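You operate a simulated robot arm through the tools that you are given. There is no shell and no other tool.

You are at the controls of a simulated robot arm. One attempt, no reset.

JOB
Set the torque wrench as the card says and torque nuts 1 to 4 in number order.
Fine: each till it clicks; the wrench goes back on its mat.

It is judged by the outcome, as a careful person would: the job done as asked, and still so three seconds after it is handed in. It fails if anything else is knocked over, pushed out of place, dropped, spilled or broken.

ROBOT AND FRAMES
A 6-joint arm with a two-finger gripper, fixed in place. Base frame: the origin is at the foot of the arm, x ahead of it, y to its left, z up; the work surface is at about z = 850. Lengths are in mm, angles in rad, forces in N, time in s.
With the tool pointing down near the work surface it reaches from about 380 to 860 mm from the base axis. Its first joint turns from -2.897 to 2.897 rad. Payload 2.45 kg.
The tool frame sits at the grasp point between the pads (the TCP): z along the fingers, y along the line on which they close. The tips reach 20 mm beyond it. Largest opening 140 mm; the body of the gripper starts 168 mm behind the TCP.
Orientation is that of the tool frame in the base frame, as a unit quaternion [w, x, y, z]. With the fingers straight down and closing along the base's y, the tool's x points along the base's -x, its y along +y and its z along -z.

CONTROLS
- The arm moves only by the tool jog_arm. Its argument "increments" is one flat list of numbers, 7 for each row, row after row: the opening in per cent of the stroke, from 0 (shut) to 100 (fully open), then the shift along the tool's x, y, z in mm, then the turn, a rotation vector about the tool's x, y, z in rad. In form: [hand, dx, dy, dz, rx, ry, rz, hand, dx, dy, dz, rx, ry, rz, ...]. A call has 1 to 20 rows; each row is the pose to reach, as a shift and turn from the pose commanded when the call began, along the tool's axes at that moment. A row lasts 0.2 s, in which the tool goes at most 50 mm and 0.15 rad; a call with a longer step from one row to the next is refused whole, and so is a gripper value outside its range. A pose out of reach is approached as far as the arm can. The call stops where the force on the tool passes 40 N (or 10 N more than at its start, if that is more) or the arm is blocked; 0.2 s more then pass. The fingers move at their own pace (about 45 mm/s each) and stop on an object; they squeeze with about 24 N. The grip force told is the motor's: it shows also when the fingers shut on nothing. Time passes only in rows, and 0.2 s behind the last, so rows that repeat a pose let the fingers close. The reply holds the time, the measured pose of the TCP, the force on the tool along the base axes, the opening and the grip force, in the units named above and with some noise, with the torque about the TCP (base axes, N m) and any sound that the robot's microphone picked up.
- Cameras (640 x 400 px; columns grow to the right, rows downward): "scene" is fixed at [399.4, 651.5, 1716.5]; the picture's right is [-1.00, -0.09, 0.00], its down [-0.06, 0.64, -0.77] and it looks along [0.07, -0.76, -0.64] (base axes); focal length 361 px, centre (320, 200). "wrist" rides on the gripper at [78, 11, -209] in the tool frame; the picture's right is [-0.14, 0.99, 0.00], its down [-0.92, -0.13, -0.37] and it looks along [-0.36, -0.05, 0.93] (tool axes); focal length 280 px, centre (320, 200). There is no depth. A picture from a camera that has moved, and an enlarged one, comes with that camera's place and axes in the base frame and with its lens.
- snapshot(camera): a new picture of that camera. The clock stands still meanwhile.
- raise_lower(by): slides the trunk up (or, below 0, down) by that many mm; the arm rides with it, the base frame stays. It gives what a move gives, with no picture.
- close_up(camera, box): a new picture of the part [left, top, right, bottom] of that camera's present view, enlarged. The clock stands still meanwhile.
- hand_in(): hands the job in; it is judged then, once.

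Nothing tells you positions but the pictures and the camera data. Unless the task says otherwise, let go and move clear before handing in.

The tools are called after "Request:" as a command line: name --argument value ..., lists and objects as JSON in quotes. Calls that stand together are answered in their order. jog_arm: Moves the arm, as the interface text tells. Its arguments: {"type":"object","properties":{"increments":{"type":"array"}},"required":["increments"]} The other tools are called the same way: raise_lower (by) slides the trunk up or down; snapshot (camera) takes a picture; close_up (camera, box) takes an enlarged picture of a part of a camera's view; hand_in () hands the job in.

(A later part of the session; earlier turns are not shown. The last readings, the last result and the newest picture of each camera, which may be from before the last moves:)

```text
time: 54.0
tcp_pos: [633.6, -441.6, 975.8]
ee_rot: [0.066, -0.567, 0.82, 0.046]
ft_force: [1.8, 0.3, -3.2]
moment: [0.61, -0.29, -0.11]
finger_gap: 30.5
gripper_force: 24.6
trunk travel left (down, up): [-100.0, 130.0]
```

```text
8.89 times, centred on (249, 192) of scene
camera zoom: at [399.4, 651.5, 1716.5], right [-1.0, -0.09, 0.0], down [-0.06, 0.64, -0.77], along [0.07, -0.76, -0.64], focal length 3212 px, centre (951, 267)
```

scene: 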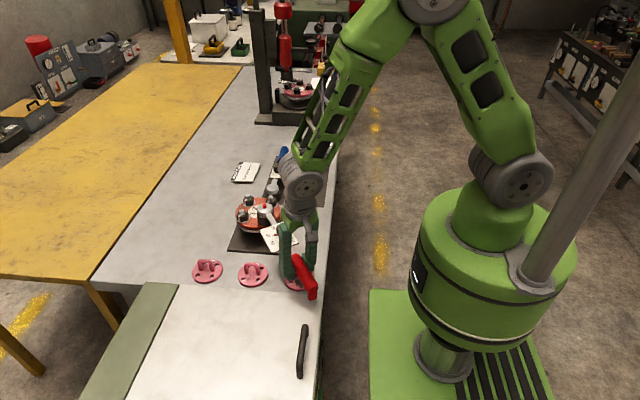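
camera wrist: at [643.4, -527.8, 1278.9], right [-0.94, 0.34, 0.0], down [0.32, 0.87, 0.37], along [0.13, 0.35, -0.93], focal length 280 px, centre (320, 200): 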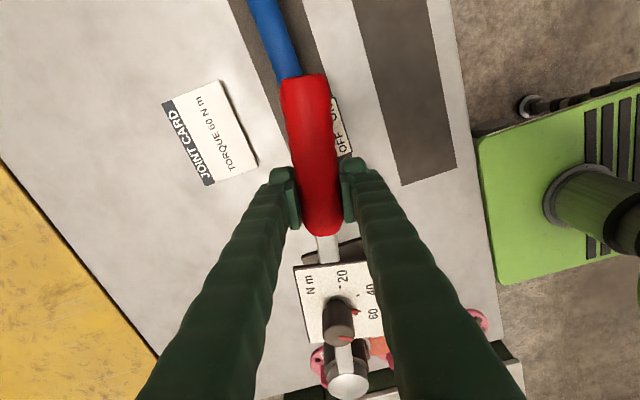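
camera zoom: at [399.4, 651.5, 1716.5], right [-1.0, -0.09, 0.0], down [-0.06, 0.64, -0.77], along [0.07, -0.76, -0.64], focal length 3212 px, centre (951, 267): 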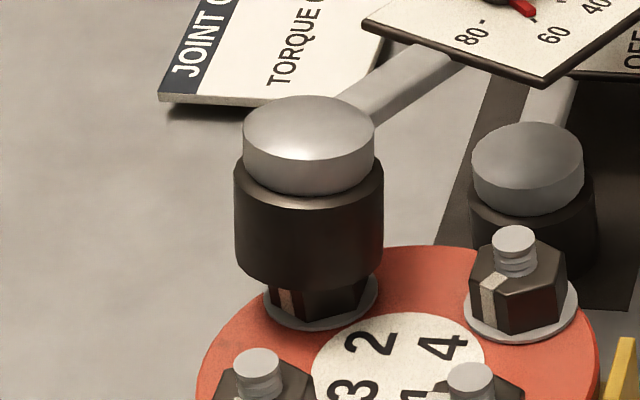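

The socket is still blocked on the nut and I have been tilting the wrench head-up. I raise the hand and level it, so the socket sits flat on the nut top before trying again.

Request:
jog_arm --increments '[0, -1.2, 0, -7.5, 0, 0.03, 0, 0, -2.4, 0, -15, 0, 0.06, 0, 0, -3.6, 0, -22.5, 0, 0.09, 0, 0, -4.6, 0, -28.5, 0, 0.115, 0]'

Request:
close_up --camera "scene" --box '[225, 170, 273, 215]'

Request:
close_up --camera "wrist" --box '[240, 260, 420, 400]'

```text
time: 55.0
tcp_pos: [633.3, -441.1, 1005.8]
ee_rot: [0.018, -0.568, 0.823, 0.014]
ft_force: [0.5, 0.4, -9.7]
moment: [-0.63, 0.2, -0.01]
finger_gap: 30.5
gripper_force: 24.5
trunk travel left (down, up): [-100.0, 130.0]
```

```text
8.89 times, centred on (249, 192) of scene
camera zoom: at [399.4, 651.5, 1716.5], right [-1.0, -0.09, 0.0], down [-0.06, 0.64, -0.77], along [0.07, -0.76, -0.64], focal length 3212 px, centre (951, 267)
```

zoom: 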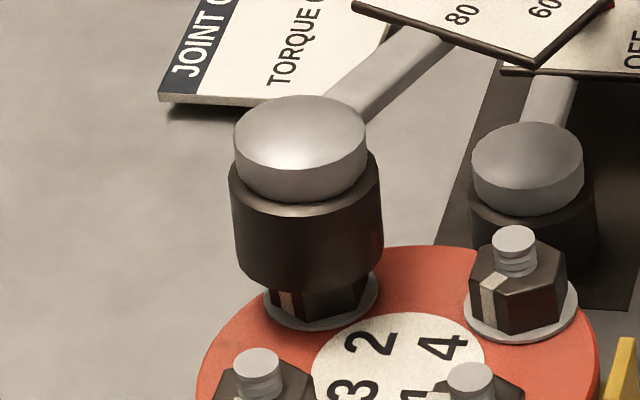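

```text
2.86 times, centred on (330, 330) of wrist
camera zoom: at [591.9, -519.2, 1210.5], right [-0.88, 0.48, 0.01], down [0.44, 0.8, 0.41], along [0.19, 0.36, -0.91], focal length 801 px, centre (291, -171)
```

zoom: 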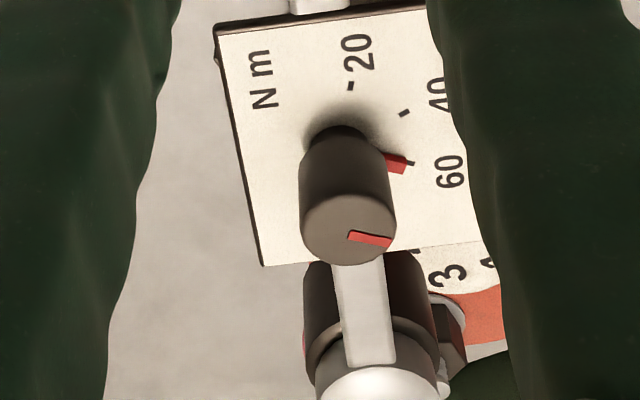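

Request:
close_up --camera "scene" --box '[232, 176, 264, 212]'

Request:
close_up --camera "scene" --box '[230, 130, 310, 210]'

Request:
snapshot --camera "wrist"

```text
11.11 times, centred on (248, 194) of scene
camera zoom: at [399.4, 651.5, 1716.5], right [-1.0, -0.09, 0.0], down [-0.06, 0.64, -0.77], along [0.07, -0.76, -0.64], focal length 4014 px, centre (1120, 267)
```

zoom: 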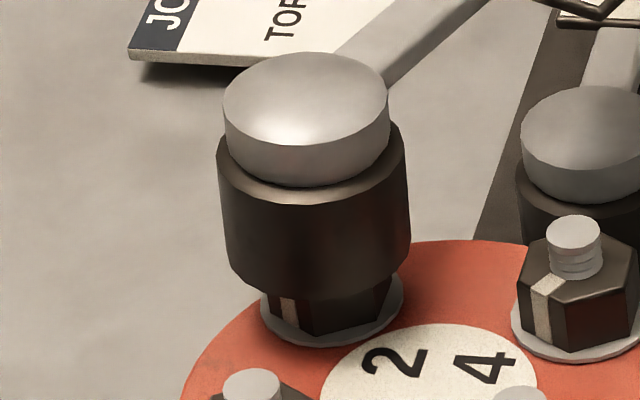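

```text
5.00 times, centred on (270, 170) of scene
camera zoom: at [399.4, 651.5, 1716.5], right [-1.0, -0.09, 0.0], down [-0.06, 0.64, -0.77], along [0.07, -0.76, -0.64], focal length 1806 px, centre (570, 350)
```

zoom: 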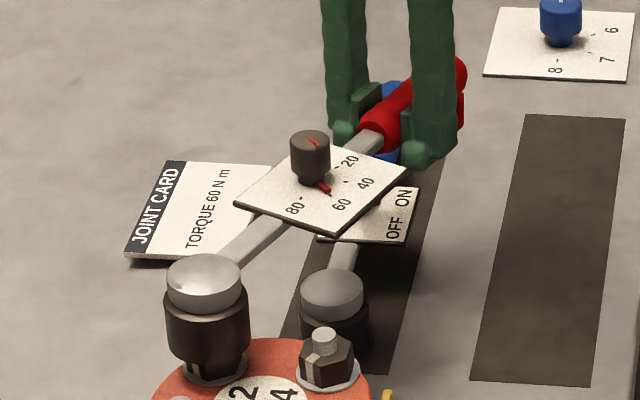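

```text
taken
camera wrist: at [591.9, -519.2, 1210.5], right [-0.88, 0.48, 0.01], down [0.44, 0.8, 0.41], along [0.19, 0.36, -0.91], focal length 280 px, centre (320, 200)
```

wrist: 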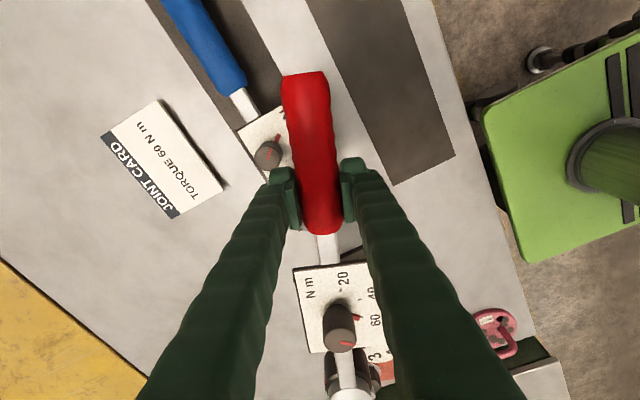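

Request:
close_up --camera "scene" --box '[234, 192, 264, 212]'

Request:
close_up --camera "scene" --box '[262, 190, 292, 210]'

Request:
close_up --camera "scene" --box '[228, 206, 258, 226]'

Request:
close_up --camera "scene" --box '[254, 207, 284, 227]'

```text
16.00 times, centred on (249, 202) of scene
camera zoom: at [399.4, 651.5, 1716.5], right [-1.0, -0.09, 0.0], down [-0.06, 0.64, -0.77], along [0.07, -0.76, -0.64], focal length 5781 px, centre (1456, 168)
```

zoom: 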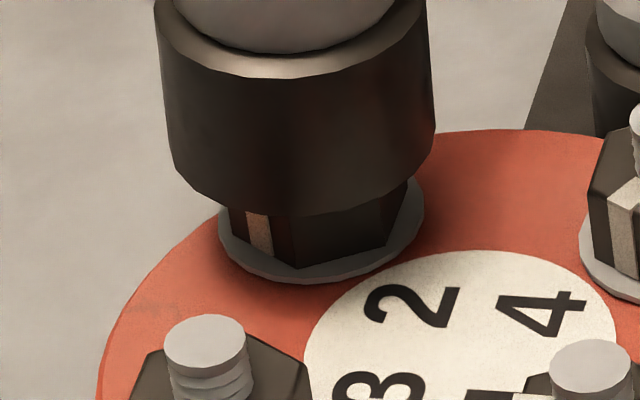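

```text
16.00 times, centred on (277, 200) of scene
camera zoom: at [399.4, 651.5, 1716.5], right [-1.0, -0.09, 0.0], down [-0.06, 0.64, -0.77], along [0.07, -0.76, -0.64], focal length 5781 px, centre (1008, 200)
```

zoom: 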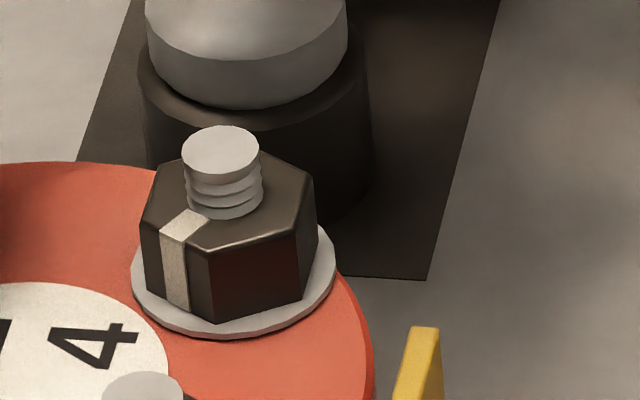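

```text
16.00 times, centred on (243, 216) of scene
camera zoom: at [399.4, 651.5, 1716.5], right [-1.0, -0.09, 0.0], down [-0.06, 0.64, -0.77], along [0.07, -0.76, -0.64], focal length 5781 px, centre (1552, -56)
```

zoom: 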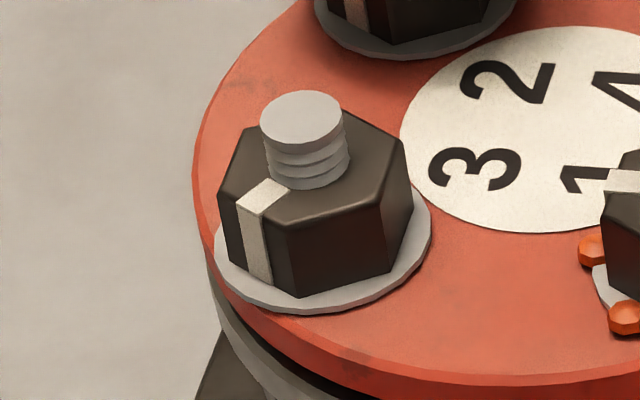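

```text
16.00 times, centred on (269, 217) of scene
camera zoom: at [399.4, 651.5, 1716.5], right [-1.0, -0.09, 0.0], down [-0.06, 0.64, -0.77], along [0.07, -0.76, -0.64], focal length 5781 px, centre (1136, -72)
```

zoom: 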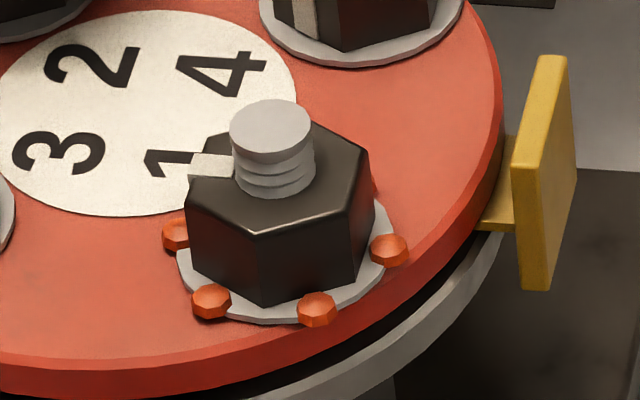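

From the nut's corner angles (≈21° mod 60 for the unturned nuts), the socket should fit at a handle angle near 255°. I turn back to that while clear of the nut, then lower straight down.

Request:
jog_arm --increments '[0, -0.3, -7.5, -1, -0.0015, 0, -0.0326, 0, -0.7, -15, -1, -0.003, -0.005, -0.0653, 0, -1.1, -22.4, 0, -0.0044, -0.01, -0.0979, 0, -0.9, -22.4, 5, -0.0044, -0.015, -0.0979, 0, -0.65, -22.4, 10, -0.0044, -0.02, -0.0979]'

Request:
close_up --camera "scene" --box '[234, 187, 264, 207]'

```text
time: 56.2
tcp_pos: [654.7, -449.1, 996.9]
ee_rot: [0.027, -0.608, 0.793, 0.02]
ft_force: [-0.3, -2.1, -2.1]
moment: [0.65, -0.17, 0.19]
finger_gap: 30.4
gripper_force: 23.3
trunk travel left (down, up): [-100.0, 130.0]
```

```text
16.00 times, centred on (249, 197) of scene
camera zoom: at [399.4, 651.5, 1716.5], right [-1.0, -0.09, 0.0], down [-0.06, 0.64, -0.77], along [0.07, -0.76, -0.64], focal length 5781 px, centre (1456, 248)
```

zoom: 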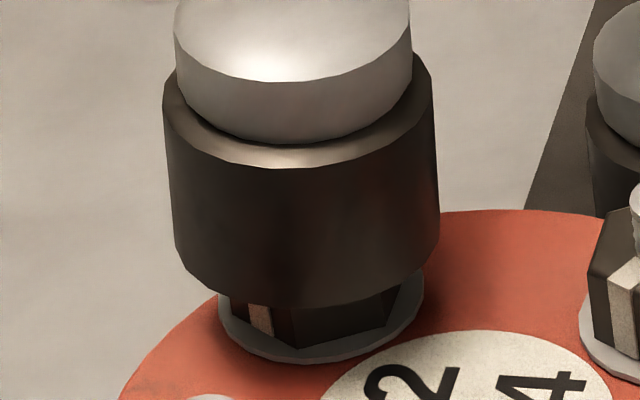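

Correcting for perspective, the unturned nuts' corners are at about 29° mod 60, so the handle angle should be a bit larger, near 264°. I lift slightly, turn there, and lower again.

Request:
jog_arm --increments '[0, -0.5, -12, -4, -0.0034, 0, -0.0524, 0, -1.5, -24, -4, -0.0068, 0, -0.1048, 0, -3, -35.8, -4, -0.0102, -0.005, -0.1567, 0, -2.8, -35.8, 0, -0.0102, -0.005, -0.1567, 0, -2.5, -35.8, 5, -0.0102, -0.005, -0.1567]'

Request:
close_up --camera "scene" --box '[234, 187, 264, 207]'

```text
time: 57.4
tcp_pos: [689.9, -455.2, 990.9]
ee_rot: [0.026, -0.668, 0.744, 0.023]
ft_force: [-0.6, -1.7, -4.1]
moment: [0.38, -0.06, -0.05]
finger_gap: 30.8
gripper_force: 24.3
trunk travel left (down, up): [-100.0, 130.0]
```

```text
16.00 times, centred on (249, 197) of scene
camera zoom: at [399.4, 651.5, 1716.5], right [-1.0, -0.09, 0.0], down [-0.06, 0.64, -0.77], along [0.07, -0.76, -0.64], focal length 5781 px, centre (1456, 248)
```

zoom: 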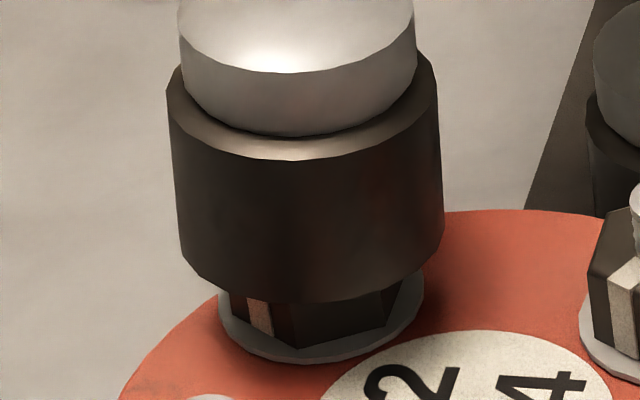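

Request:
jog_arm --increments '[0, -0.3, 0, -5, 0, 0.02, 0, 0, -0.6, 0, -9, 0, 0.04, 0, 0, -0.7, 6.9, -8.5, 0.001, 0.04, 0.03, 0, -1, 13.7, -8, 0.002, 0.04, 0.06, 0, -1.5, 20.6, -7.5, 0.003, 0.04, 0.09, 0, -2.2, 27.4, -7, 0.004, 0.04, 0.12, 0, -3.1, 34.2, -6.5, 0.005, 0.04, 0.15]'

Request:
close_up --camera "scene" --box '[234, 187, 264, 207]'

Request:
close_up --camera "wrist" --box '[240, 260, 420, 400]'

```text
time: 59.0
tcp_pos: [656.6, -449.2, 996.5]
ee_rot: [0.011, -0.611, 0.791, 0.01]
ft_force: [0.0, 0.1, -9.5]
moment: [-0.62, 0.2, 0.0]
finger_gap: 30.3
gripper_force: 23.9
trunk travel left (down, up): [-100.0, 130.0]
```

```text
16.00 times, centred on (249, 197) of scene
camera zoom: at [399.4, 651.5, 1716.5], right [-1.0, -0.09, 0.0], down [-0.06, 0.64, -0.77], along [0.07, -0.76, -0.64], focal length 5781 px, centre (1456, 248)
```

zoom: 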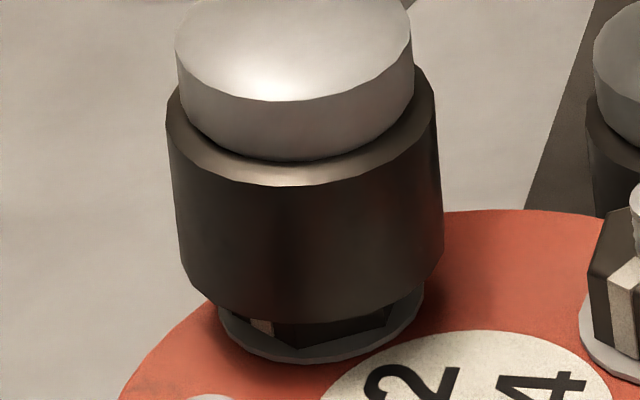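

```text
2.86 times, centred on (330, 330) of wrist
camera zoom: at [623.9, -528.2, 1203.2], right [-0.92, 0.38, 0.01], down [0.36, 0.85, 0.4], along [0.15, 0.37, -0.92], focal length 801 px, centre (291, -171)
```

zoom: 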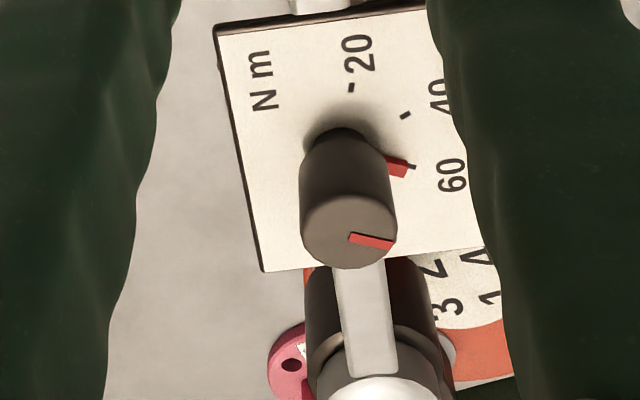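

The socket bottom now sits below the nut's top face and hangs free, so it seems to have lined up. I lower further.

Request:
jog_arm --increments '[0, 0.1, 0, 3, 0, -0.005, 0, 0, 0.2, 0, 6, 0, -0.01, 0, 0, 0.3, 0, 9, 0, -0.015, 0]'

Request:
close_up --camera "scene" --box '[234, 187, 264, 207]'

```text
time: 59.8
tcp_pos: [657.7, -450.0, 986.6]
ee_rot: [0.017, -0.61, 0.792, 0.014]
ft_force: [-0.8, -1.0, -10.0]
moment: [-0.65, 0.18, -0.02]
finger_gap: 30.6
gripper_force: 23.8
trunk travel left (down, up): [-100.0, 130.0]
```

```text
16.00 times, centred on (249, 197) of scene
camera zoom: at [399.4, 651.5, 1716.5], right [-1.0, -0.09, 0.0], down [-0.06, 0.64, -0.77], along [0.07, -0.76, -0.64], focal length 5781 px, centre (1456, 248)
```

zoom: 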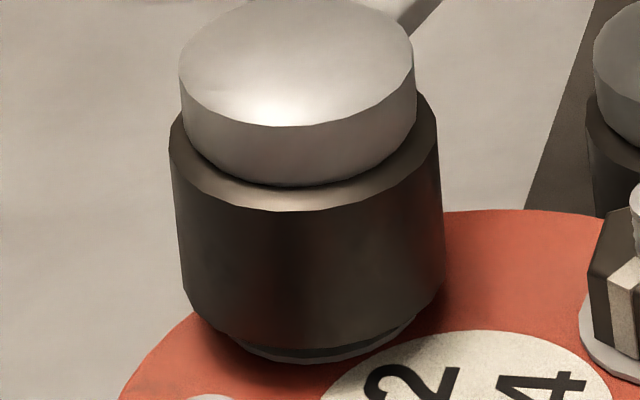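

Request:
jog_arm --increments '[0, 0.1, 0, 3, 0, -0.005, 0, 0, 0.3, 0, 6, 0, -0.01, 0, 0, 0.4, 0, 8, 0, -0.01, 0]'

Request:
close_up --camera "scene" --box '[234, 187, 264, 207]'

```text
time: 60.6
tcp_pos: [657.6, -449.1, 978.7]
ee_rot: [0.021, -0.611, 0.791, 0.018]
ft_force: [-0.4, -0.1, -10.1]
moment: [-0.66, 0.18, -0.04]
finger_gap: 30.6
gripper_force: 24.8
trunk travel left (down, up): [-100.0, 130.0]
```

```text
16.00 times, centred on (249, 197) of scene
camera zoom: at [399.4, 651.5, 1716.5], right [-1.0, -0.09, 0.0], down [-0.06, 0.64, -0.77], along [0.07, -0.76, -0.64], focal length 5781 px, centre (1456, 248)
```

zoom: 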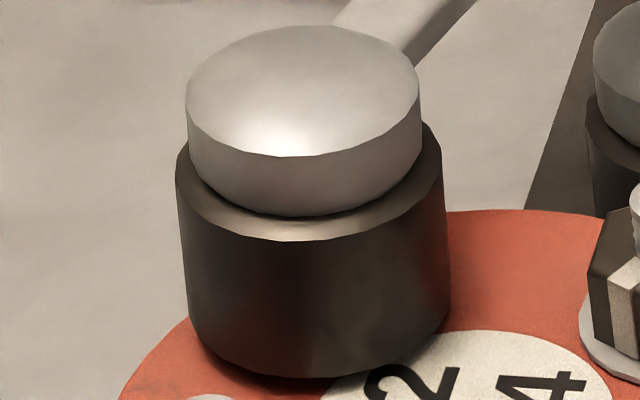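

Socket is fully down on nut 2. I now turn clockwise.

Request:
jog_arm --increments '[0, -0.3, 9.2, 0.5, 0.0022, 0, 0.04, 0, -1, 18.3, 1, 0.0044, 0, 0.08, 0, -2.1, 27.4, 1, 0.0066, 0, 0.12, 0, -3.5, 36.4, 1.1, 0.0088, 0, 0.16, 0, -5.3, 45.4, 1.2, 0.011, 0, 0.2, 0, -7.4, 54.3, 1.3, 0.0132, 0, 0.24, 0, -9.9, 63.2, 1.5, 0.0154, 0, 0.28, 0, -12.7, 71.9, 1.7, 0.0176, 0, 0.32, 0, -15.9, 80.5, 1.9, 0.0198, 0, 0.36, 0, -19.4, 88.9, 2.1, 0.022, 0, 0.4]'

Request:
close_up --camera "scene" --box '[225, 175, 289, 215]'

```text
time: 62.8
tcp_pos: [575.2, -408.0, 979.8]
ee_rot: [0.024, -0.44, 0.897, 0.012]
ft_force: [-0.7, -4.8, -5.2]
moment: [0.08, -0.19, 0.0]
finger_gap: 30.8
gripper_force: 24.6
trunk travel left (down, up): [-100.0, 130.0]
```

```text
10.00 times, centred on (257, 195) of scene
camera zoom: at [399.4, 651.5, 1716.5], right [-1.0, -0.09, 0.0], down [-0.06, 0.64, -0.77], along [0.07, -0.76, -0.64], focal length 3613 px, centre (950, 250)
```

zoom: 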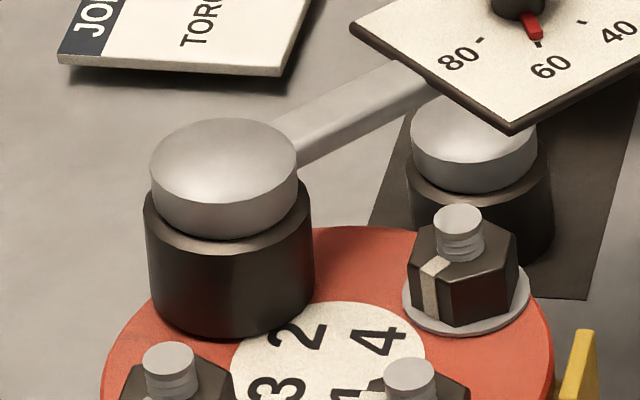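

Request:
jog_arm --increments '[0, 0.5, 9.2, 0, 0.0022, 0, 0.04, 0, 0, 18.3, 0, 0.0044, 0, 0.08, 0, -1.1, 27.4, 0, 0.0066, 0, 0.12, 0, -2.5, 36.4, 0.1, 0.0088, 0, 0.16, 0, -4.3, 45.4, 0.2, 0.011, 0, 0.2, 0, -6.4, 54.3, 0.3, 0.0132, 0, 0.24]'

Request:
close_up --camera "scene" --box '[225, 175, 289, 215]'

```text
time: 64.2
tcp_pos: [535.9, -370.1, 978.3]
ee_rot: [0.026, -0.33, 0.943, 0.01]
ft_force: [-0.8, -3.7, -5.9]
moment: [0.03, -0.11, 0.3]
finger_gap: 30.5
gripper_force: 23.7
trunk travel left (down, up): [-100.0, 130.0]
```

```text
10.00 times, centred on (257, 195) of scene
camera zoom: at [399.4, 651.5, 1716.5], right [-1.0, -0.09, 0.0], down [-0.06, 0.64, -0.77], along [0.07, -0.76, -0.64], focal length 3613 px, centre (950, 250)
```

zoom: 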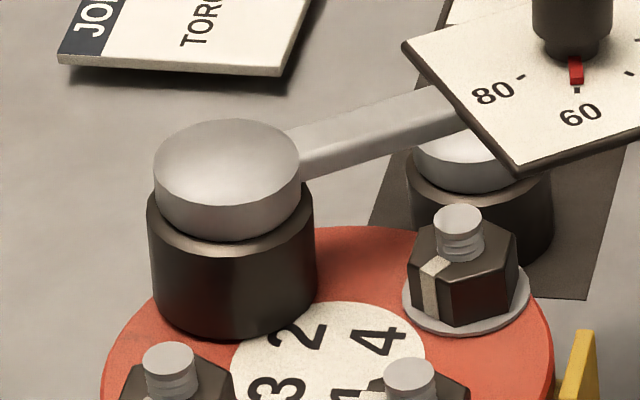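

Request:
jog_arm --increments '[0, 0.2, 9.2, 0, 0.0022, 0, 0.04, 0, -0.5, 18.3, 0, 0.0044, 0, 0.08, 0, -1.6, 27.4, 0, 0.0066, 0, 0.12, 0, -3, 36.4, 0.1, 0.0088, 0, 0.16, 0, -4.8, 45.4, 0.2, 0.011, 0, 0.2, 0, -6.9, 54.3, 0.3, 0.0132, 0, 0.24]'

Request:
close_up --camera "scene" --box '[225, 175, 289, 215]'

```text
time: 65.6
tcp_pos: [508.1, -323.3, 980.8]
ee_rot: [0.026, -0.215, 0.976, 0.006]
ft_force: [-3.7, -5.7, -5.5]
moment: [-0.13, 0.1, 0.22]
finger_gap: 30.6
gripper_force: 24.2
trunk travel left (down, up): [-100.0, 130.0]
```

```text
10.00 times, centred on (257, 195) of scene
camera zoom: at [399.4, 651.5, 1716.5], right [-1.0, -0.09, 0.0], down [-0.06, 0.64, -0.77], along [0.07, -0.76, -0.64], focal length 3613 px, centre (950, 250)
```

zoom: 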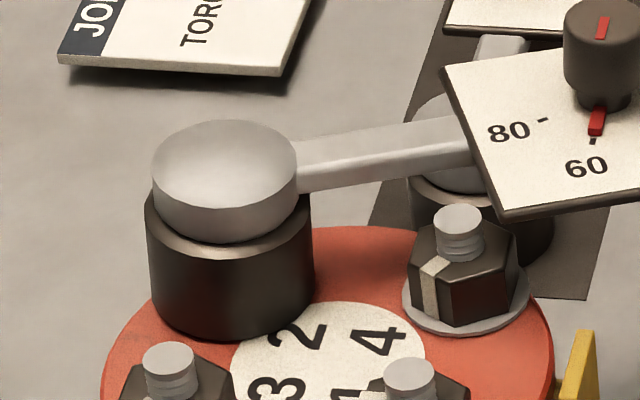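

Torque is near the value where nut 1 clicked (~1.1–1.2 N m). I go on in small steps while watching the clearance to nut 4's stud.

Request:
jog_arm --increments '[0, 0.3, 6.9, 0, 0.0016, 0, 0.03, 0, 0, 13.7, 0, 0.0033, 0, 0.06, 0, -0.7, 20.6, 0, 0.005, 0, 0.09]'

Request:
close_up --camera "scene" --box '[225, 175, 289, 215]'

```text
time: 66.4
tcp_pos: [499.9, -303.1, 979.5]
ee_rot: [0.026, -0.17, 0.985, 0.004]
ft_force: [-4.5, -3.5, -4.0]
moment: [0.04, -0.34, 0.45]
finger_gap: 30.3
gripper_force: 23.9
trunk travel left (down, up): [-100.0, 130.0]
```

```text
10.00 times, centred on (257, 195) of scene
camera zoom: at [399.4, 651.5, 1716.5], right [-1.0, -0.09, 0.0], down [-0.06, 0.64, -0.77], along [0.07, -0.76, -0.64], focal length 3613 px, centre (950, 250)
```

zoom: 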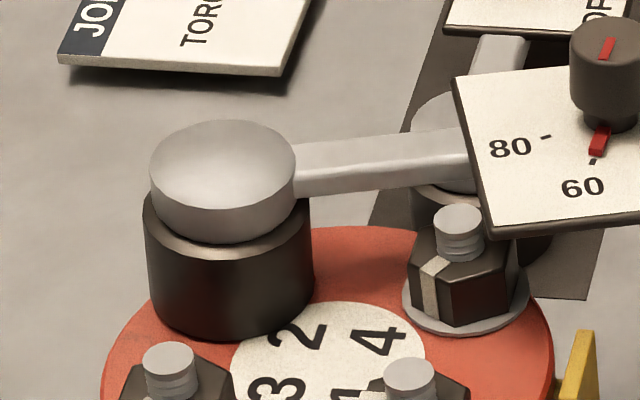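

Request:
jog_arm --increments '[0, 0.7, 6.9, 0, 0.0016, 0, 0.03, 0, 1, 12.6, 0, 0.003, 0, 0.055]'

Request:
close_up --camera "scene" --box '[225, 175, 289, 215]'

Request:
snapshot --camera "wrist"

```text
time: 67.0
tcp_pos: [494.3, -293.0, 979.5]
ee_rot: [0.026, -0.142, 0.99, 0.004]
ft_force: [1.5, -1.4, -5.9]
moment: [0.01, -0.09, 0.47]
finger_gap: 30.8
gripper_force: 24.3
trunk travel left (down, up): [-100.0, 130.0]
```

```text
10.00 times, centred on (257, 195) of scene
camera zoom: at [399.4, 651.5, 1716.5], right [-1.0, -0.09, 0.0], down [-0.06, 0.64, -0.77], along [0.07, -0.76, -0.64], focal length 3613 px, centre (950, 250)
```

zoom: 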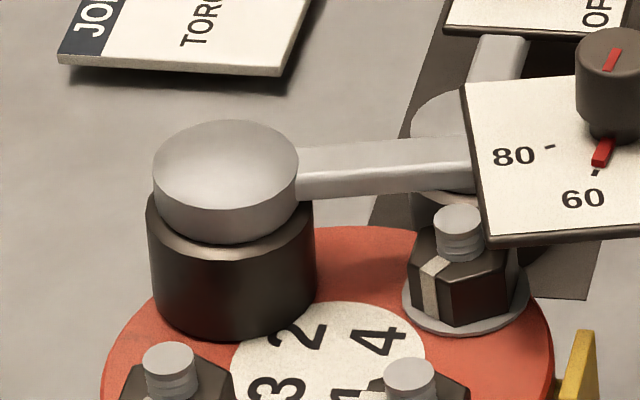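

```text
taken
camera wrist: at [405.5, -307.4, 1184.3], right [-0.15, 0.99, 0.01], down [0.9, 0.13, 0.42], along [0.41, 0.07, -0.91], focal length 280 px, centre (320, 200)
```

wrist: 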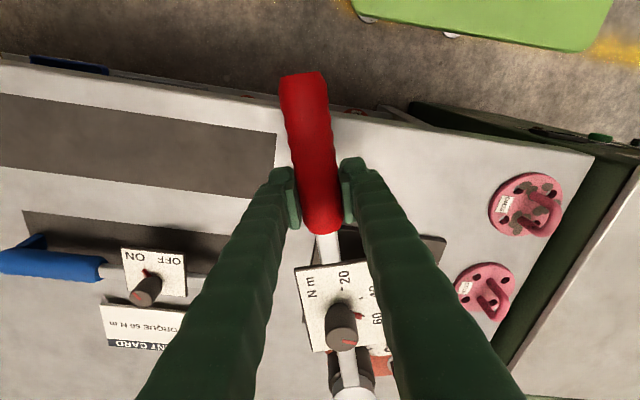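

Nut 2 hasn't clicked yet and the shaft is close to nut 4's stud. I lift off the nut, swing back about 64° anticlockwise around it, and will reseat one hex face further.

Request:
jog_arm --increments '[0, -0.8, 0, -15, 0, 0, 0, 0, -1.6, 0, -30, 0, 0, 0, 0, -2.1, -16.2, -29.9, -0.0036, 0, -0.0699, 0, -6.6, -48.2, -29.7, -0.0109, 0, -0.2097, 0, -15.6, -79.2, -29.2, -0.0182, 0, -0.3495, 0, -28.8, -108.7, -28.5, -0.0255, 0, -0.4893, 0, -46, -136.1, -27.7, -0.0328, 0, -0.6291, 0, -66.8, -160.8, -26.6, -0.04, 0, -0.7689, 0, -90.9, -182.4, -25.3, -0.0473, 0, -0.9087, 0, -113.7, -198, -24.1, -0.0536, 0, -1.0286, 0, -131.3, -207.6, -23.2, -0.0581, 0, -1.1154]'

Request:
close_up --camera "scene" --box '[234, 187, 264, 207]'

Request:
close_up --camera "wrist" --box '[240, 260, 420, 400]'

```text
time: 69.4
tcp_pos: [678.4, -453.7, 1008.8]
ee_rot: [0.021, -0.647, 0.762, 0.018]
ft_force: [0.8, -2.0, -6.1]
moment: [0.48, -0.21, -0.26]
finger_gap: 30.7
gripper_force: 24.1
trunk travel left (down, up): [-100.0, 130.0]
```

```text
16.00 times, centred on (249, 197) of scene
camera zoom: at [399.4, 651.5, 1716.5], right [-1.0, -0.09, 0.0], down [-0.06, 0.64, -0.77], along [0.07, -0.76, -0.64], focal length 5781 px, centre (1456, 248)
```

zoom: 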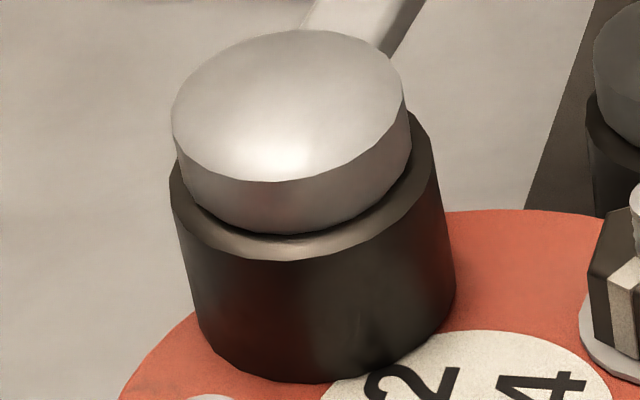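

```text
2.86 times, centred on (330, 330) of wrist
camera zoom: at [651.2, -540.9, 1213.7], right [-0.95, 0.3, 0.01], down [0.27, 0.87, 0.42], along [0.12, 0.4, -0.91], focal length 801 px, centre (291, -171)
```

zoom: 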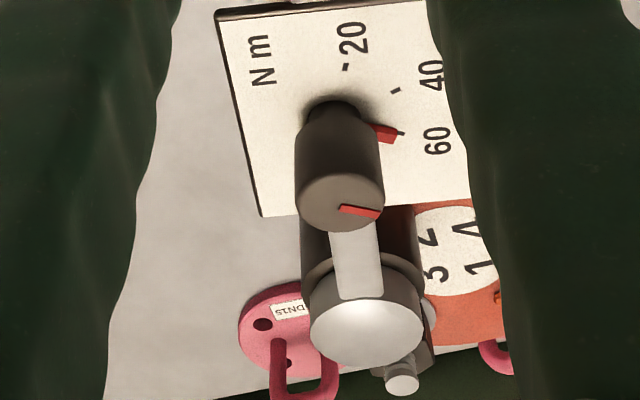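

The socket stuck on nut 2 while I lifted (residual torque wedged it), so the wrench tilted instead. I lower the hand back to level, then ease the torque off and lift properly so I can see the nut.

Request:
jog_arm --increments '[0, 0.4, 0, 7, 0, 0, 0, 0, 0.8, 0, 14, 0, 0, 0, 0, 1.1, 0, 20, 0, 0, 0, 0, 1.4, 0, 25, 0, 0, 0]'

Request:
close_up --camera "scene" --box '[234, 187, 264, 207]'

Request:
close_up --camera "wrist" --box '[240, 260, 420, 400]'

```text
time: 70.4
tcp_pos: [678.4, -454.5, 983.6]
ee_rot: [0.02, -0.646, 0.763, 0.017]
ft_force: [-0.1, -2.6, -3.6]
moment: [0.5, -0.13, -0.03]
finger_gap: 30.6
gripper_force: 24.0
trunk travel left (down, up): [-100.0, 130.0]
```

```text
16.00 times, centred on (249, 197) of scene
camera zoom: at [399.4, 651.5, 1716.5], right [-1.0, -0.09, 0.0], down [-0.06, 0.64, -0.77], along [0.07, -0.76, -0.64], focal length 5781 px, centre (1456, 248)
```

zoom: 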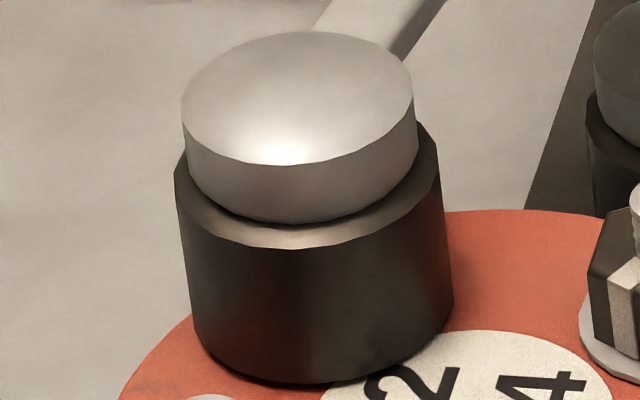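

```text
2.86 times, centred on (330, 330) of wrist
camera zoom: at [651.1, -541.6, 1188.6], right [-0.95, 0.3, 0.01], down [0.27, 0.87, 0.42], along [0.12, 0.4, -0.91], focal length 801 px, centre (291, -171)
```

zoom: 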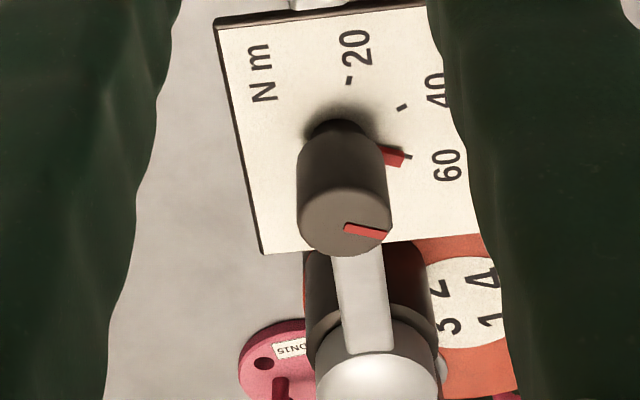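

Request:
jog_arm --increments '[0, 0, 9.2, 0, 0.0022, 0, 0.04, 0, -0.5, 18.4, 0, 0.0044, 0, 0.08, 0, -1.4, 27.5, 0, 0.0066, 0, 0.12, 0, -2.7, 36.6, 0.1, 0.0088, 0, 0.16, 0, -4.3, 45.6, 0.2, 0.011, 0, 0.2]'

Request:
close_up --camera "scene" --box '[225, 175, 289, 215]'

```text
time: 71.6
tcp_pos: [633.5, -442.3, 983.8]
ee_rot: [0.023, -0.567, 0.823, 0.016]
ft_force: [-1.3, -1.2, -5.3]
moment: [0.06, 0.01, 0.24]
finger_gap: 30.7
gripper_force: 23.8
trunk travel left (down, up): [-100.0, 130.0]
```

```text
10.00 times, centred on (257, 195) of scene
camera zoom: at [399.4, 651.5, 1716.5], right [-1.0, -0.09, 0.0], down [-0.06, 0.64, -0.77], along [0.07, -0.76, -0.64], focal length 3613 px, centre (950, 250)
```

zoom: 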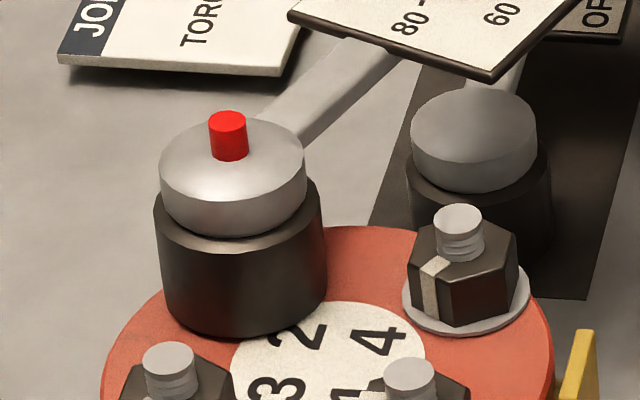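

The red pin popped: nut 2 has clicked (and the swing back was evidently a ratchet stroke). I ease off, bring the tool upright in the handle while the head is supported, then lift.

Request:
jog_arm --increments '[0, 0, -3.5, 0, -0.0008, 0, -0.015, 0, -0.1, -7, 0, -0.0016, 0.02, -0.03, 0, -0.1, -7, 0, -0.0016, 0.045, -0.03, 0, -0.1, -7, 0, -0.0016, 0.07, -0.03]'

Request:
jog_arm --increments '[0, 0, 0, -8, 0, 0, 0, 0, 0, 0, -20, 0, 0, 0, 0, 0, 0, -35, 0, 0, 0, 0, 0, 0, -50, 0, 0, 0, 0, 0, 0, -60, 0, 0, 0]'

Request:
close_up --camera "scene" --box '[225, 165, 305, 225]'

Request:
close_up --camera "wrist" --box '[240, 260, 420, 400]'

```text
time: 72.6
tcp_pos: [639.7, -443.8, 984.0]
ee_rot: [-0.007, -0.578, 0.816, -0.005]
ft_force: [0.0, 1.4, -4.3]
moment: [0.54, -0.2, 0.13]
finger_gap: 30.6
gripper_force: 24.0
trunk travel left (down, up): [-100.0, 130.0]
```

```text
time: 73.8
tcp_pos: [640.4, -444.0, 1044.2]
ee_rot: [-0.006, -0.578, 0.816, -0.004]
ft_force: [-0.6, 0.5, -9.0]
moment: [-0.63, 0.18, -0.05]
finger_gap: 30.5
gripper_force: 23.9
trunk travel left (down, up): [-100.0, 130.0]
```

```text
6.67 times, centred on (265, 195) of scene
camera zoom: at [399.4, 651.5, 1716.5], right [-1.0, -0.09, 0.0], down [-0.06, 0.64, -0.77], along [0.07, -0.76, -0.64], focal length 2409 px, centre (687, 233)
```

zoom: 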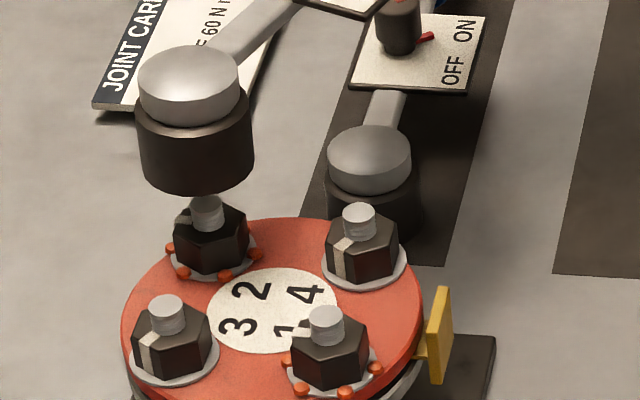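

```text
2.86 times, centred on (330, 330) of wrist
camera zoom: at [604.9, -511.6, 1255.0], right [-0.89, 0.46, 0.0], down [0.43, 0.83, 0.35], along [0.16, 0.31, -0.94], focal length 801 px, centre (291, -171)
```

zoom: 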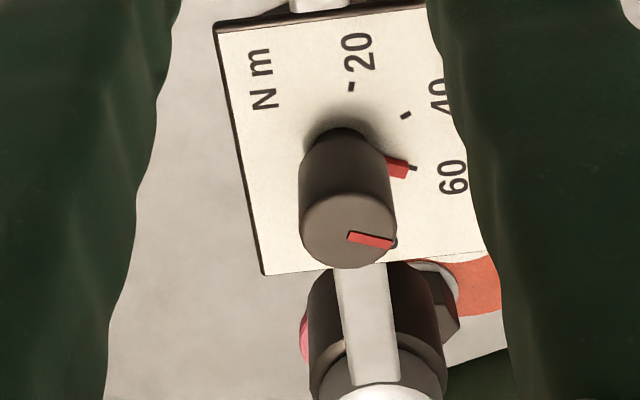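

Nut 2 shows the orange squeeze-out too, and the wrench lifted cleanly. Next is nut 3 at (718,-152), approached with the handle toward +y/-x (φ≈140°).

Request:
jog_arm --increments '[0, -7.7, 4.7, -1, -0.0006, 0, 0.0386, 0, -26.9, 16.6, -4, -0.002, 0, 0.1352, 0, -53.7, 33.1, -8, -0.0039, 0, 0.2705, 0, -80.6, 49.7, -12, -0.0059, 0, 0.4057, 0, -107.5, 66.3, -15, -0.0079, 0, 0.541, 0, -134.3, 82.8, -18, -0.0099, 0, 0.6762, 0, -161.2, 99.4, -20, -0.0118, 0, 0.8114, 0, -188.1, 116, -20, -0.0138, 0, 0.9467, 0, -214.9, 132.6, -20, -0.0158, 0, 1.0819, 0, -241.8, 149.1, -20, -0.0178, 0, 1.2172, 0, -268.7, 165.7, -20, -0.0197, 0, 1.3524, 0, -295.5, 182.3, -20, -0.0217, 0, 1.4876, 0, -322.4, 198.8, -20, -0.0237, 0, 1.6229, 0, -349.3, 215.4, -20, -0.0257, 0, 1.7581, 0, -368.4, 227.2, -20, -0.0271, 0, 1.8547, 0, -380, 234.3, -20, -0.0279, 0, 1.9127, 0, -383.8, 236.7, -20, -0.0282, 0, 1.932]'

Request:
close_up --camera "scene" --box '[222, 180, 286, 230]'

Request:
close_up --camera "wrist" --box '[240, 260, 420, 400]'

Request:
snapshot --camera "scene"

```text
time: 77.4
tcp_pos: [543.5, -3.0, 1056.7]
ee_rot: [-0.007, 0.343, 0.939, 0.001]
ft_force: [-0.4, -0.1, -9.0]
moment: [0.39, 0.53, 0.01]
finger_gap: 30.5
gripper_force: 24.1
trunk travel left (down, up): [-100.0, 130.0]
```

```text
8.00 times, centred on (254, 205) of scene
camera zoom: at [399.4, 651.5, 1716.5], right [-1.0, -0.09, 0.0], down [-0.06, 0.64, -0.77], along [0.07, -0.76, -0.64], focal length 2890 px, centre (848, 160)
```

zoom: 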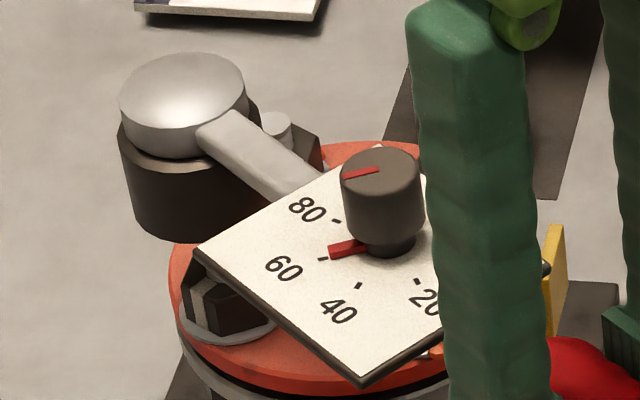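

```text
2.86 times, centred on (330, 330) of wrist
camera zoom: at [492.4, 53.5, 1266.9], right [0.74, 0.67, 0.0], down [0.63, -0.69, 0.36], along [0.24, -0.27, -0.93], focal length 801 px, centre (291, -171)
```

zoom: 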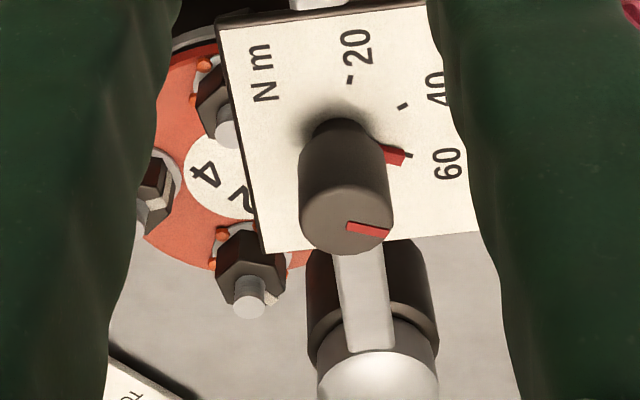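

```text
taken
```

scene: 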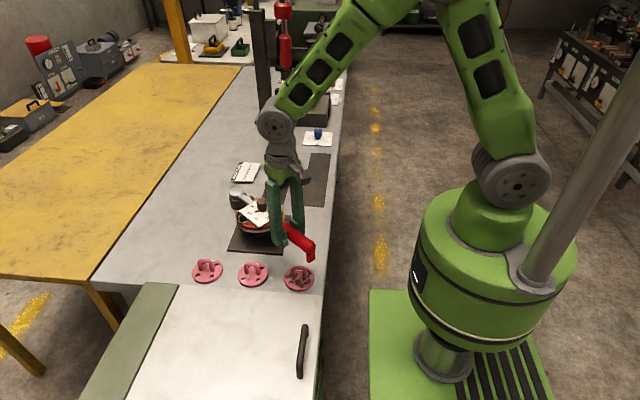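

Request:
close_up --camera "scene" --box '[224, 180, 264, 230]'

Request:
close_up --camera "wrist" --box '[290, 320, 400, 400]'

```text
8.00 times, centred on (244, 205) of scene
camera zoom: at [399.4, 651.5, 1716.5], right [-1.0, -0.09, 0.0], down [-0.06, 0.64, -0.77], along [0.07, -0.76, -0.64], focal length 2890 px, centre (928, 160)
```

zoom: 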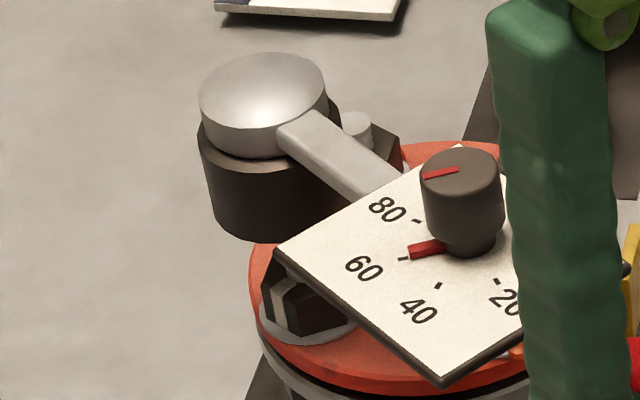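

```text
5.00 times, centred on (345, 360) of wrist
camera zoom: at [492.4, 53.5, 1266.9], right [0.74, 0.67, 0.0], down [0.63, -0.69, 0.36], along [0.24, -0.27, -0.93], focal length 1402 px, centre (195, -600)
```

zoom: 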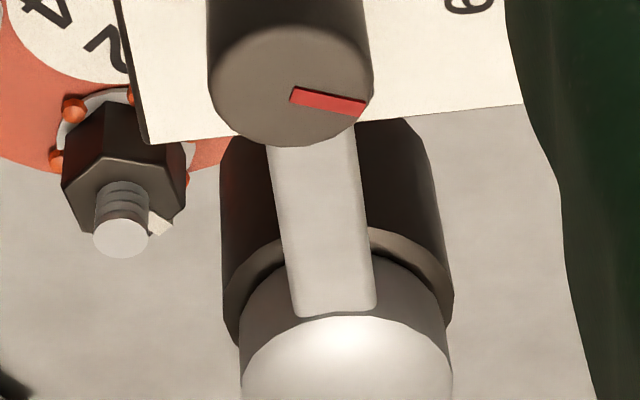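

Request:
jog_arm --increments '[0, 1, -1, 8, 0, -0.03, 0, 0, 2.5, -2.1, 20, 0, -0.06, 0, 0, 2.5, -2.1, 32, 0, -0.07, 0, 0, 2.5, -2.1, 42, 0, -0.075, 0]'

Request:
close_up --camera "scene" --box '[224, 180, 264, 230]'

Request:
close_up --camera "wrist" --box '[240, 260, 420, 400]'

```text
time: 78.4
tcp_pos: [540.8, -2.6, 1014.9]
ee_rot: [0.029, 0.342, 0.939, -0.011]
ft_force: [0.3, 0.1, -9.6]
moment: [0.4, 0.54, 0.04]
finger_gap: 30.5
gripper_force: 23.8
trunk travel left (down, up): [-100.0, 130.0]
```

```text
8.00 times, centred on (244, 205) of scene
camera zoom: at [399.4, 651.5, 1716.5], right [-1.0, -0.09, 0.0], down [-0.06, 0.64, -0.77], along [0.07, -0.76, -0.64], focal length 2890 px, centre (928, 160)
```

zoom: 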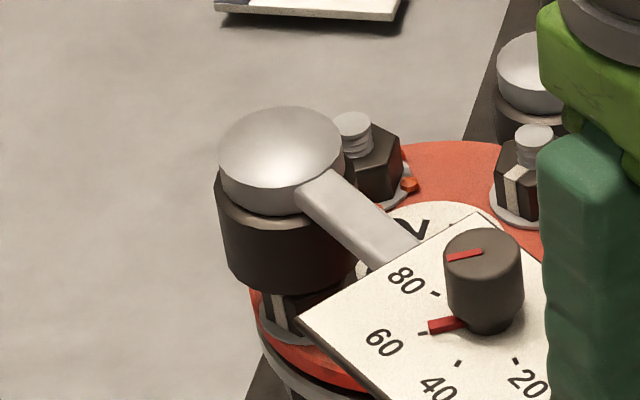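

```text
2.86 times, centred on (330, 330) of wrist
camera zoom: at [477.8, 63.7, 1218.8], right [0.74, 0.67, 0.01], down [0.6, -0.67, 0.43], along [0.29, -0.31, -0.91], focal length 801 px, centre (291, -171)
```

zoom: 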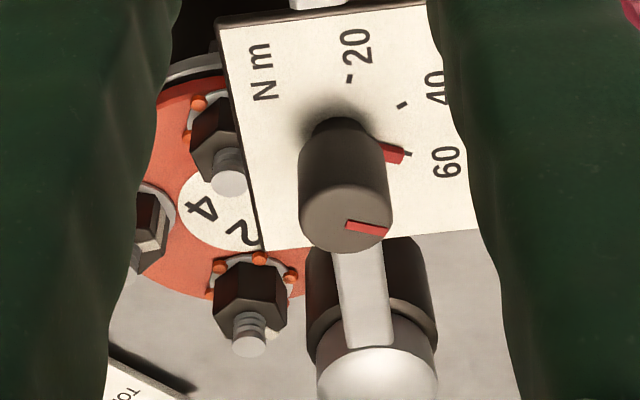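

Request:
jog_arm --increments '[0, 1, -0.7, 5, 0, -0.005, 0, 0, 2.1, -1.3, 10, 0, -0.01, 0, 0, 2.3, -1.3, 14, 0, -0.015, 0]'

Request:
close_up --camera "scene" --box '[224, 190, 264, 230]'

```text
time: 79.2
tcp_pos: [537.9, -2.6, 1002.4]
ee_rot: [0.036, 0.342, 0.939, -0.013]
ft_force: [-0.3, -0.5, -10.2]
moment: [0.41, 0.55, 0.02]
finger_gap: 30.5
gripper_force: 24.2
trunk travel left (down, up): [-100.0, 130.0]
```

```text
10.00 times, centred on (244, 210) of scene
camera zoom: at [399.4, 651.5, 1716.5], right [-1.0, -0.09, 0.0], down [-0.06, 0.64, -0.77], along [0.07, -0.76, -0.64], focal length 3613 px, centre (1080, 100)
```

zoom: 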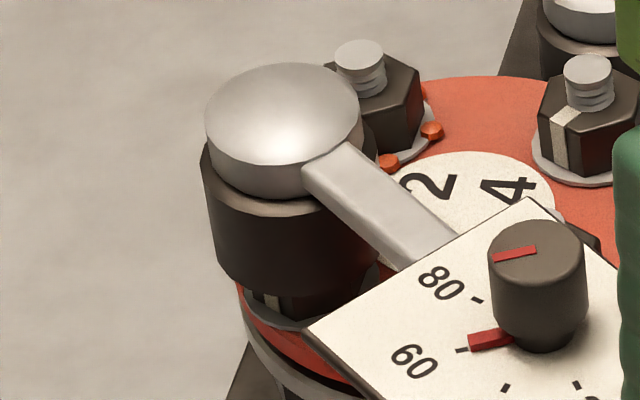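

Request:
jog_arm --increments '[0, 0.2, 0, 2, 0, -0.003, 0, 0, 0.4, 0, 4, 0, -0.006, 0]'

Request:
close_up --camera "scene" --box '[224, 190, 264, 230]'

```text
time: 79.8
tcp_pos: [538.0, -3.0, 997.4]
ee_rot: [0.038, 0.342, 0.939, -0.015]
ft_force: [0.2, -0.5, -9.3]
moment: [0.46, 0.48, 0.04]
finger_gap: 30.6
gripper_force: 23.7
trunk travel left (down, up): [-100.0, 130.0]
```

```text
10.00 times, centred on (244, 210) of scene
camera zoom: at [399.4, 651.5, 1716.5], right [-1.0, -0.09, 0.0], down [-0.06, 0.64, -0.77], along [0.07, -0.76, -0.64], focal length 3613 px, centre (1080, 100)
```

zoom: 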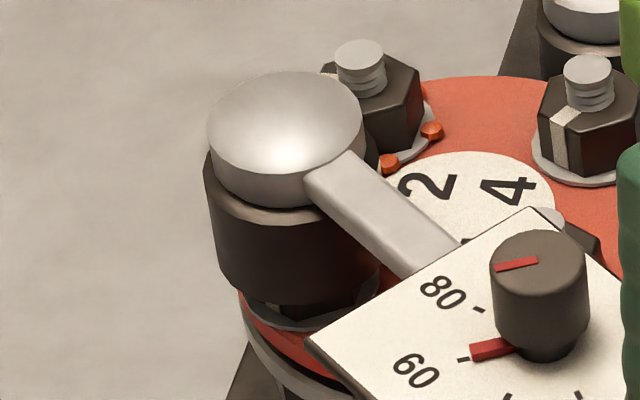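

Request:
jog_arm --increments '[0, 0.2, 0, 3, 0, -0.003, 0, 0, 0.5, 0, 6, 0, -0.006, 0]'

Request:
close_up --camera "scene" --box '[224, 190, 264, 230]'

```text
time: 80.4
tcp_pos: [538.0, -2.2, 991.9]
ee_rot: [0.042, 0.341, 0.939, -0.016]
ft_force: [-0.2, -0.1, -8.9]
moment: [0.41, 0.56, 0.04]
finger_gap: 30.5
gripper_force: 24.1
trunk travel left (down, up): [-100.0, 130.0]
```

```text
10.00 times, centred on (244, 210) of scene
camera zoom: at [399.4, 651.5, 1716.5], right [-1.0, -0.09, 0.0], down [-0.06, 0.64, -0.77], along [0.07, -0.76, -0.64], focal length 3613 px, centre (1080, 100)
```

zoom: 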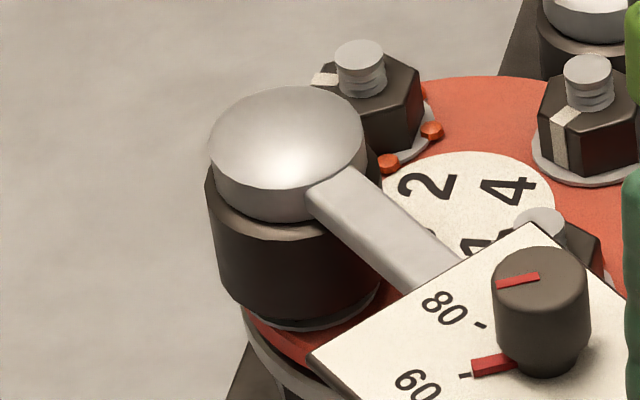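

Request:
jog_arm --increments '[0, 0.3, 0, 3, 0, -0.003, 0, 0, 0.6, 0, 6, 0, -0.006, 0, 0, 0.9, 0, 9, 0, -0.006, 0]'

Request:
close_up --camera "scene" --box '[224, 190, 264, 230]'

```text
time: 81.2
tcp_pos: [539.0, -3.7, 982.6]
ee_rot: [0.043, 0.342, 0.939, -0.017]
ft_force: [-0.3, 0.4, -9.6]
moment: [0.44, 0.49, 0.0]
finger_gap: 30.5
gripper_force: 23.7
trunk travel left (down, up): [-100.0, 130.0]
```

```text
10.00 times, centred on (244, 210) of scene
camera zoom: at [399.4, 651.5, 1716.5], right [-1.0, -0.09, 0.0], down [-0.06, 0.64, -0.77], along [0.07, -0.76, -0.64], focal length 3613 px, centre (1080, 100)
```

zoom: 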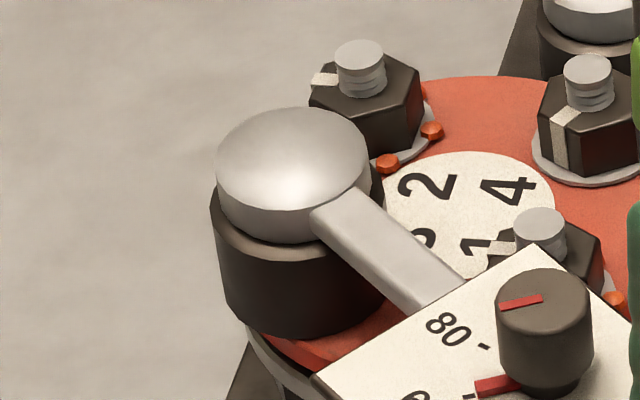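

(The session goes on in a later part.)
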